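You operate a simulated robot arm through the tools that you are given. There is no shell and no other tool. Be economical: measure what you need, move in short steps, check, and stop when the job is done.

Carry out the task below with a simulated robot arm. There is one attempt and no reset: what you move stays moved.

TASK
Put one of the sleeves from the top of the cream bench on top of the lamp there.
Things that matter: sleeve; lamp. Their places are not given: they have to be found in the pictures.

It is judged by the outcome, as a careful person would: the job done as asked, and still so three seconds after it is handed in. It fails if anything else is knocked over, pushed out of place, dropped, spilled or broken.

THE ROBOT
A 7-joint arm with a two-finger parallel gripper, fixed in place. Base frame: the origin is at the foot of the arm, x ahead of it, y to its left, z up; the work surface is at about z = 0. Lengths are in m, angles in degrees, forces in N, time in s.
With the tool pointing down near the work surface it reaches from about 0.22 to 0.58 m from the base axis. Its first joint turns from -66.0 to 66.0 degrees. Payload 2.5 kg.
Tool frame: the origin (TCP) lies between the finger pads and is the grasp point; the fingertips stand 0.023 m ahead of it; z points along the fingers, y is the line along which they close. The gripper opens to 0.094 m. The fingers are 0.038 m wide and 0.01 m thick; the gripper's body (0.054 by 0.096 m) begins 0.039 m behind the TCP.
Orientation is that of the tool frame in the base frame, as a unit quaternion [w, x, y, z]. With the fingers straight down and closing along the base's y, the tool's x points along the base's -x, its y along +y and its z along -z.

THE INTERFACE
- The arm moves only by the tool drive_tool. Its argument "plan" is text: rows parted by semicolons, each of 6 numbers parted by spaces: the shift along the base's x, y, z in m, then the turn, a rotation vector about the base's x, y, z in degrees. In form: dx dy dz ax ay az; .... A call has 1 to 10 rows; each row shifts and turns the commanded pose from where the row before left it. "fingers" is the closure, from 0 (fully open) to 1 (shut), set as the call begins (left out, the last holds). A row lasts 0.2 s, in which the tool goes at most 0.05 m and 8.6 degrees; a call with a longer step from one row to the next is refused whole, and so is a gripper value outside its range. A pose out of reach is approached as far as the arm can. The call stops where the force on the tool passes 40 N (or 10 N more than at its start, if that is more) or the arm is blocked; 0.2 s more then pass. The fingers move at their own pace (about 0.108 m/s each) and stop on an object; they squeeze with about 32 N. The grip force told is the motor's: it shows also when the fingers shut on nothing. Time passes only in rows, and 0.2 s behind the last, so rows that do not move let the fingers close. It gives the time, the measured TCP pose, the force on the tool (base axes), the opening and the grip force at its end, in the units of the frame above (readings bear some noise).
- Cameras (640 x 400 px; columns grow to the right, rows downward): "scene" is fixed at [0.1104, -0.3965, 0.5562]; the picture's right is [0.91, -0.42, 0.00], its down [-0.18, -0.40, -0.90] and it looks along [0.38, 0.82, -0.44] (base axes); focal length 328 px, centre (320, 200). "wrist" rides on the gripper at [-0.039, 0, -0.044] in the tool frame; the picture's right is [0.00, -1.00, 0.00], its down [0.97, 0.00, -0.24] and it looks along [0.24, 0.00, 0.97] (tool axes); focal length 218 px, centre (320, 200).
- get_image(camera): a new picture of that camera. No time passes.
- point_at(camera, pixels): for up to 12 pixels [column, row] of the newest picture of that camera ("zoom" is the newest enlarged one), the place [x, y, z] in the base frame of the surface seen there, good to about 0.003 m. No time passes.
- zoom(camera, box): a new picture of the part [left, top, right, bottom] of that camera's present view, enlarged. No time passes.
- hand_in(): hands the job in; it is judged then, once.

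Work in short steps. Measure before you move; look again where a grasp or a placing could have gone wrong, and mend it. You have 60 turns and 20 pictures in all, the two below and enlarged ones among them. Open the gripper and draw the arm clear of the work before you hand the job in, unless the task says otherwise; then end with one line.

The tools are called after "Emit:" by a JSON object that holds its "fn" and its "kwargs". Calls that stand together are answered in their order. drive_tool: Moves the arm, as the interface text tells. Its arguments: {"type":"object","properties":{"plan":{"type":"string"},"fingers":{"type":"number"}},"required":["plan"]} The other tools are called the same way: get_image (camera) takes a picture; point_at (camera, pixels) gives the place of the surface under pixels of a picture; zoom (camera, box) takes an enlarged picture of a part of a camera's view; hand_in () hands the job in.

At the start:

```text
time: 0.0
eef_pos: [0.3046, 0.2036, 0.314]
orientation: [0.0, 0.001, 1.0, 0.0]
force: [-0.3, 0.4, -1.3]
gripper_width: 0.0942
finger_force: 0.0
```

scene: 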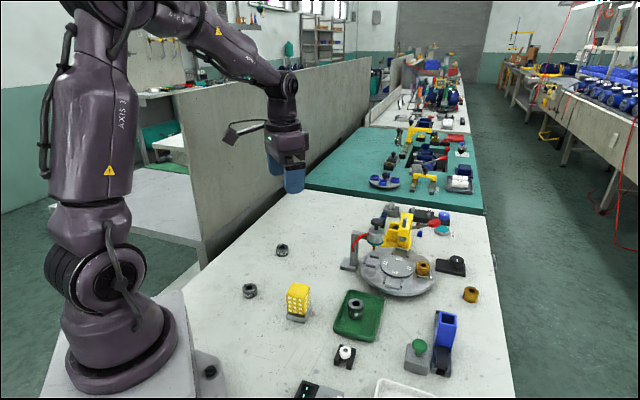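
wrist: 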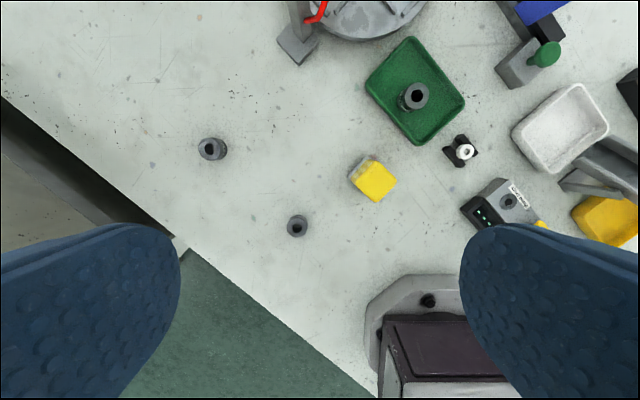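

The scene shows dark rings at (282,250), (250,290) and (356,308, in the green tray), and a yellow block at (298,300) that could be the lamp. I'll zoom in to identify them.

Emit:
{"fn": "zoom", "kwargs": {"camera": "scene", "box": [220, 220, 420, 345]}}

Emit:
{"fn": "zoom", "kwargs": {"camera": "scene", "box": [320, 190, 500, 390]}}

```text
3.20 times, centred on (320, 282) of scene
```

zoom: 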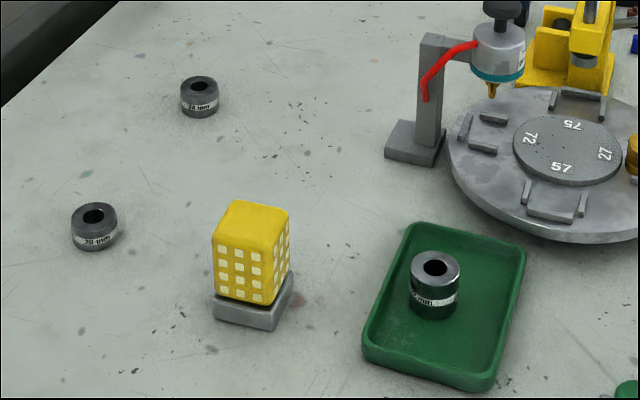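

```text
2.00 times, centred on (410, 290) of scene
```

zoom: 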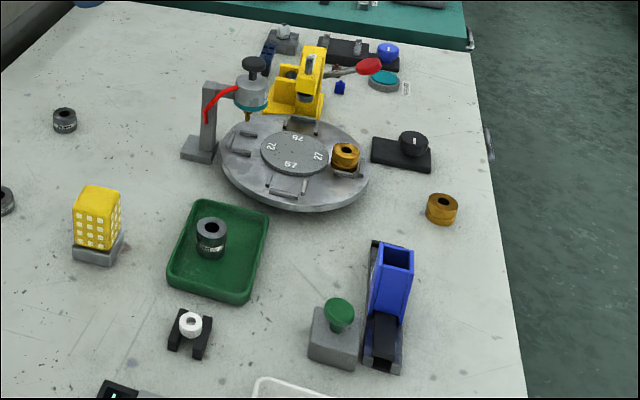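

The lamp is the yellow LED-grid block on a grey base, and the sleeves are the dark rings standing on the bench. Next I'll measure them in the wrist and scene pictures.

Emit:
{"fn": "point_at", "kwargs": {"camera": "wrist", "pixels": [[297, 218], [297, 235], [289, 226], [305, 226], [363, 186], [379, 201], [395, 182], [376, 165], [378, 182], [330, 250], [203, 149], [212, 140]]}}

Emit:
{"fn": "point_at", "kwargs": {"camera": "scene", "pixels": [[244, 287], [256, 287], [250, 284], [250, 290], [249, 295], [290, 291], [306, 293], [309, 287], [295, 284], [299, 288], [298, 318], [275, 246]]}}

Emit:
{"fn": "zoom", "kwargs": {"camera": "wrist", "box": [270, 140, 430, 240]}}

```text
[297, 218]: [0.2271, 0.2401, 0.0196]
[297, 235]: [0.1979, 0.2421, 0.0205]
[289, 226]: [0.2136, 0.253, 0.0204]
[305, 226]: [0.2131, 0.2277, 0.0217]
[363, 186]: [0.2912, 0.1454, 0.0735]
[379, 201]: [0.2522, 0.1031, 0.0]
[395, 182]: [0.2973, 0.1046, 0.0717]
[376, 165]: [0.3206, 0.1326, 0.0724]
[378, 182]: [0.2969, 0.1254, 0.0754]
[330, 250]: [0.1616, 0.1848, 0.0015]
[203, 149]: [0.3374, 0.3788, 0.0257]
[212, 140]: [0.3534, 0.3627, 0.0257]
```

```text
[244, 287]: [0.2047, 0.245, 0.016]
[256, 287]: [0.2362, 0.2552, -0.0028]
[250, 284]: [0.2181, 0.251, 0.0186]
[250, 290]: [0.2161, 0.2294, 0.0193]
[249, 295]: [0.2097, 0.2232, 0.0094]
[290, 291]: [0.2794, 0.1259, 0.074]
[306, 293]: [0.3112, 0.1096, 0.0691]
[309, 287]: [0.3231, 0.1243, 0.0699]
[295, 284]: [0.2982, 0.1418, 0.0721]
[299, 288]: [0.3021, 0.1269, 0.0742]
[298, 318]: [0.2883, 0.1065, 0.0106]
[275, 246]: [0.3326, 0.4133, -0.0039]
```

```text
4.00 times, centred on (350, 190) of wrist
```

zoom: 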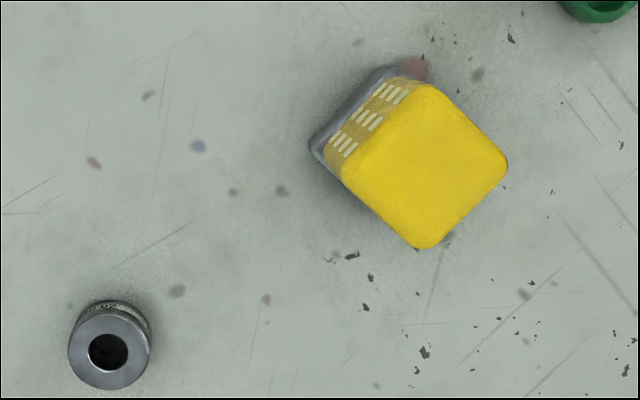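

Next I'll get the lamp top and sleeve centre more precisely from the enlarged picture.

Emit:
{"fn": "point_at", "kwargs": {"camera": "zoom", "pixels": [[109, 313], [109, 384], [74, 349], [144, 349], [425, 90], [500, 168], [426, 240], [350, 172], [460, 128], [460, 205], [385, 205], [425, 168]]}}

```text
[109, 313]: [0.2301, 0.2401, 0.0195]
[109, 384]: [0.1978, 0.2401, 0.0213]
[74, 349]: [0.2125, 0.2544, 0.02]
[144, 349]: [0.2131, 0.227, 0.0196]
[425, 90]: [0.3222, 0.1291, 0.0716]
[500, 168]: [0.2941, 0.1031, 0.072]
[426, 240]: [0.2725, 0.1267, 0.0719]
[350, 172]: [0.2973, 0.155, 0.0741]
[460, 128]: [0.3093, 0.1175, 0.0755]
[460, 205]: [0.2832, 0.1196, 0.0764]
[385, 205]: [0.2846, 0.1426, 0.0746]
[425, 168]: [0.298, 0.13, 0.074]
```

The sleeve centre is about (0.2135, 0.2405) with its top at 0.020. The lamp top centre is about (0.2975, 0.1285) at z ≈ 0.0745. I'll move to above the sleeve.

Emit:
{"fn": "drive_tool", "kwargs": {"plan": "-0.0152 0.00615 -0.0323 0 0 0; -0.0152 0.00615 -0.0323 0 0 0; -0.0152 0.00615 -0.0323 0 0 0; -0.0152 0.00615 -0.0323 0 0 0; -0.0152 0.00615 -0.0323 0 0 0; -0.0151 0.00615 -0.0325 0 0 0; 0 0 0 0 0 0; 0 0 0 0 0 0", "fingers": 0}}

Emit:
{"fn": "get_image", "kwargs": {"camera": "wrist"}}

```text
time: 1.8
eef_pos: [0.2138, 0.2395, 0.1204]
orientation: [0.0, -0.001, 1.0, 0.0]
force: [0.3, -0.7, 0.6]
gripper_width: 0.094
finger_force: 0.1
```

```text
14 pictures are left
```

wrist: 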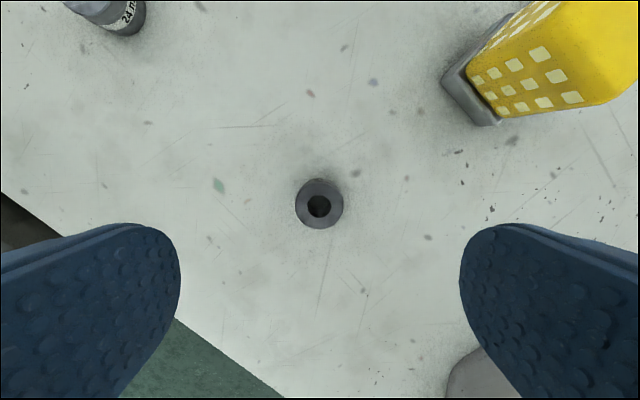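

The sleeve is centred at (319,205). I'll check its position from this closer view.

Emit:
{"fn": "point_at", "kwargs": {"camera": "wrist", "pixels": [[319, 184], [319, 225], [299, 205], [339, 205], [305, 219], [333, 219]]}}

```text
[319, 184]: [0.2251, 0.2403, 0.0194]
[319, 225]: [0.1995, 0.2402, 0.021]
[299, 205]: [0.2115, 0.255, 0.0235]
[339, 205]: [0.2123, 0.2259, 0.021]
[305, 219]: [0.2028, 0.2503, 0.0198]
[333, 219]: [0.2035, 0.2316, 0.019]
```

The centre reads (0.212, 0.240), so I'll descend to TCP z = 0.027.

Emit:
{"fn": "drive_tool", "kwargs": {"plan": "-0.0015 0.0005 -0.03 0 0 0; 0 0 -0.03 0 0 0; 0 0 -0.02 0 0 0; 0 0 -0.0134 0 0 0; 0 0 0 0 0 0; 0 0 0 0 0 0"}}

```text
time: 3.2
eef_pos: [0.2113, 0.2394, 0.0256]
orientation: [0.0, 0.0, 1.0, 0.0]
force: [0.4, 0.7, 0.1]
gripper_width: 0.0937
finger_force: 0.0
```

The TCP is at the sleeve with no contact, so I'll close the fingers.

Emit:
{"fn": "drive_tool", "kwargs": {"plan": "0 0 0 0 0 0; 0 0 0 0 0 0; 0 0 0 0 0 0; 0 0 0 0 0 0; 0 0 0 0 0 0; 0 0 0 0 0 0", "fingers": 1}}

```text
time: 4.6
eef_pos: [0.2121, 0.2407, 0.0257]
orientation: [0.0, 0.0, 1.0, 0.0]
force: [-0.1, 0.4, 1.0]
gripper_width: 0.0329
finger_force: 32.9
```

The fingers hold the sleeve at a width of 0.033. I'll lift it straight up.

Emit:
{"fn": "drive_tool", "kwargs": {"plan": "0 0 0.02 0 0 0; 0 0 0.03 0 0 0; 0 0 0.03 0 0 0; 0 0 0.03 0 0 0; 0 0 0.02 0 0 0; 0 0 0 0 0 0"}}

Emit:
{"fn": "get_image", "kwargs": {"camera": "scene"}}

```text
time: 6.0
eef_pos: [0.2146, 0.2389, 0.1566]
orientation: [0.0, 0.0, 1.0, 0.0]
force: [0.2, -0.4, -1.4]
gripper_width: 0.0323
finger_force: 32.0
```

```text
13 pictures are left
```

scene: 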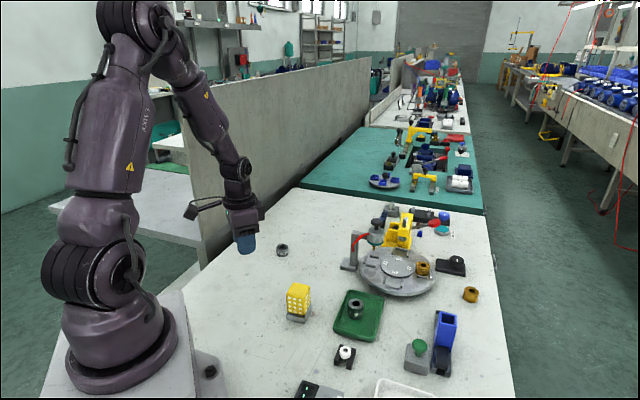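

The sleeve is off the bench. I'll carry it over the lamp.

Emit:
{"fn": "drive_tool", "kwargs": {"plan": "0.017 -0.0223 0 0 0 0; 0.017 -0.0223 0 0 0 0; 0.017 -0.0223 0 0 0 0; 0.017 -0.0223 0 0 0 0; 0.017 -0.0223 0 0 0 0; 0 0 0 0 0 0; 0 0 0 0 0 0"}}

Emit:
{"fn": "zoom", "kwargs": {"camera": "scene", "box": [220, 210, 380, 330]}}

Emit:
{"fn": "get_image", "kwargs": {"camera": "wrist"}}

```text
time: 7.6
eef_pos: [0.2966, 0.1292, 0.1579]
orientation: [0.0, 0.0, 1.0, 0.0]
force: [0.3, -0.3, -1.5]
gripper_width: 0.0329
finger_force: 31.8
```

```text
3.33 times, centred on (300, 270) of scene
```

zoom: 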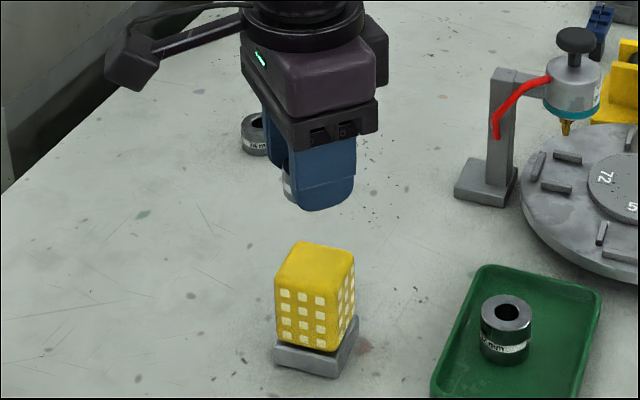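

```text
11 pictures are left
```

wrist: 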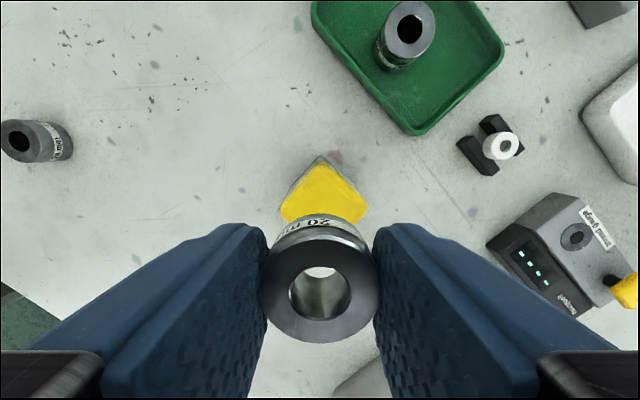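

The lamp is centred under the sleeve, with its far corner at (322,158). I'll lower to just above the lamp top.

Emit:
{"fn": "drive_tool", "kwargs": {"plan": "0.0007 -0.0003 -0.02 0 0 0; 0 0 -0.02 0 0 0; 0 0 -0.012 0 0 0; 0 0 0 0 0 0; 0 0 0 0 0 0"}}

Emit:
{"fn": "zoom", "kwargs": {"camera": "scene", "box": [250, 240, 350, 330]}}

```text
time: 8.8
eef_pos: [0.2986, 0.1277, 0.1059]
orientation: [0.0, 0.0, 1.0, 0.0]
force: [-0.4, -0.4, -1.3]
gripper_width: 0.0324
finger_force: 32.2
```

```text
4.44 times, centred on (300, 285) of scene
```

zoom: 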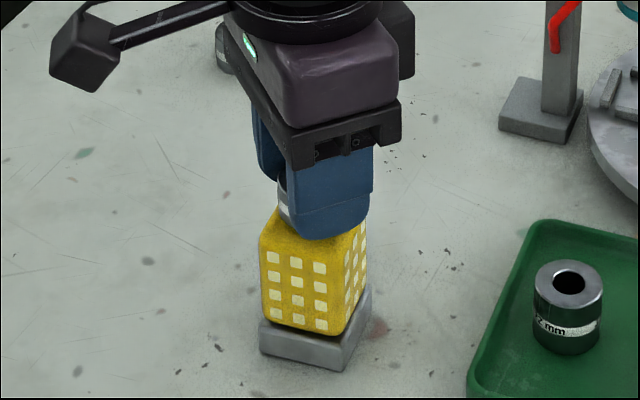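

There's no contact yet, so I'll go down a few more millimetres in small steps and watch the force.

Emit:
{"fn": "drive_tool", "kwargs": {"plan": "0 0 -0.0015 0 0 0; 0 0 -0.0015 0 0 0; 0 0 -0.001 0 0 0; 0 0 0 0 0 0"}}

```text
time: 9.8
eef_pos: [0.298, 0.1284, 0.1027]
orientation: [0.0, 0.0, 1.0, 0.0]
force: [-1.4, -0.5, 5.5]
gripper_width: 0.033
finger_force: 32.2
```

The vertical force rose by about 7 N, so the sleeve rests on the lamp. I'll open the fingers.

Emit:
{"fn": "drive_tool", "kwargs": {"plan": "0 0 0 0 0 0; 0 0 0 0 0 0; 0 0 0 0 0 0", "fingers": 0.5}}

Emit:
{"fn": "get_image", "kwargs": {"camera": "wrist"}}

```text
time: 10.6
eef_pos: [0.2974, 0.128, 0.1023]
orientation: [0.0, 0.0, 1.0, 0.0]
force: [-1.0, -0.6, -0.3]
gripper_width: 0.0471
finger_force: 0.0
```

```text
9 pictures are left
```

wrist: 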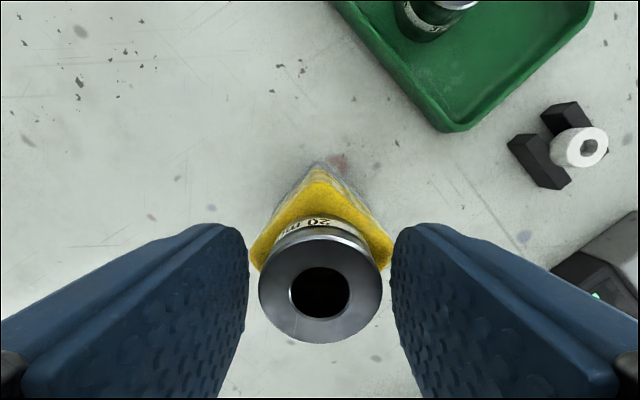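

The sleeve stands free on the lamp. I'll raise the arm straight up, then draw it back.

Emit:
{"fn": "drive_tool", "kwargs": {"plan": "0 0 0.01 0 0 0; 0 0 0.02 0 0 0; 0 0 0.04 0 0 0; 0 0 0.04 0 0 0; 0 0 0.04 0 0 0; -0.02 0.04 0.01 0 0 0; -0.02 0.04 0 0 0 0; 0 0 0 0 0 0; 0 0 0 0 0 0"}}

Emit:
{"fn": "zoom", "kwargs": {"camera": "scene", "box": [220, 220, 420, 345]}}

Emit:
{"fn": "get_image", "kwargs": {"camera": "wrist"}}

```text
time: 12.6
eef_pos: [0.2571, 0.2082, 0.2644]
orientation: [0.0, -0.001, 1.0, 0.0]
force: [0.0, -0.2, 0.1]
gripper_width: 0.0468
finger_force: 0.1
```

```text
3.20 times, centred on (320, 282) of scene
```

zoom: 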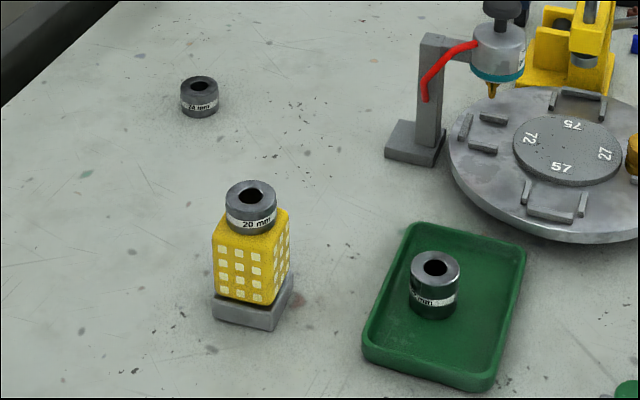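

```text
7 pictures are left
```

wrist: 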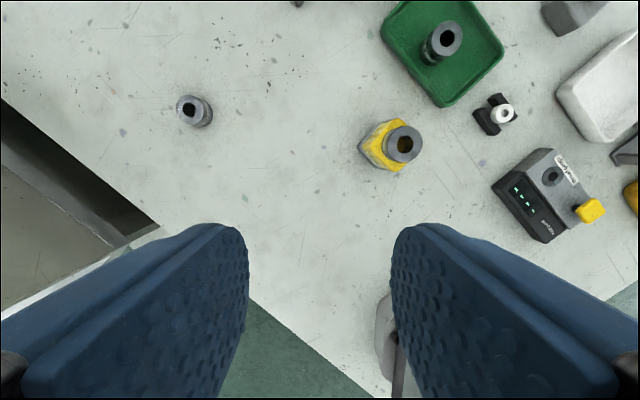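

The sleeve stands upright and centred on the lamp, and everything else is where it was. I'll open the gripper fully and hand the job in.

Emit:
{"fn": "drive_tool", "kwargs": {"plan": "0 0 0.02 0 0 0; 0 0 0 0 0 0; 0 0 0 0 0 0", "fingers": 0}}

Emit:
{"fn": "hand_in", "kwargs": {}}

```text
time: 13.4
eef_pos: [0.2568, 0.2089, 0.2828]
orientation: [0.001, 0.0, 1.0, -0.001]
force: [0.3, 0.2, 0.6]
gripper_width: 0.0939
finger_force: 0.1
```

```text
The job is handed in.
```

The 20 mm sleeve from the bench is standing on top of the yellow lamp, nothing else was moved, and the job is handed in.
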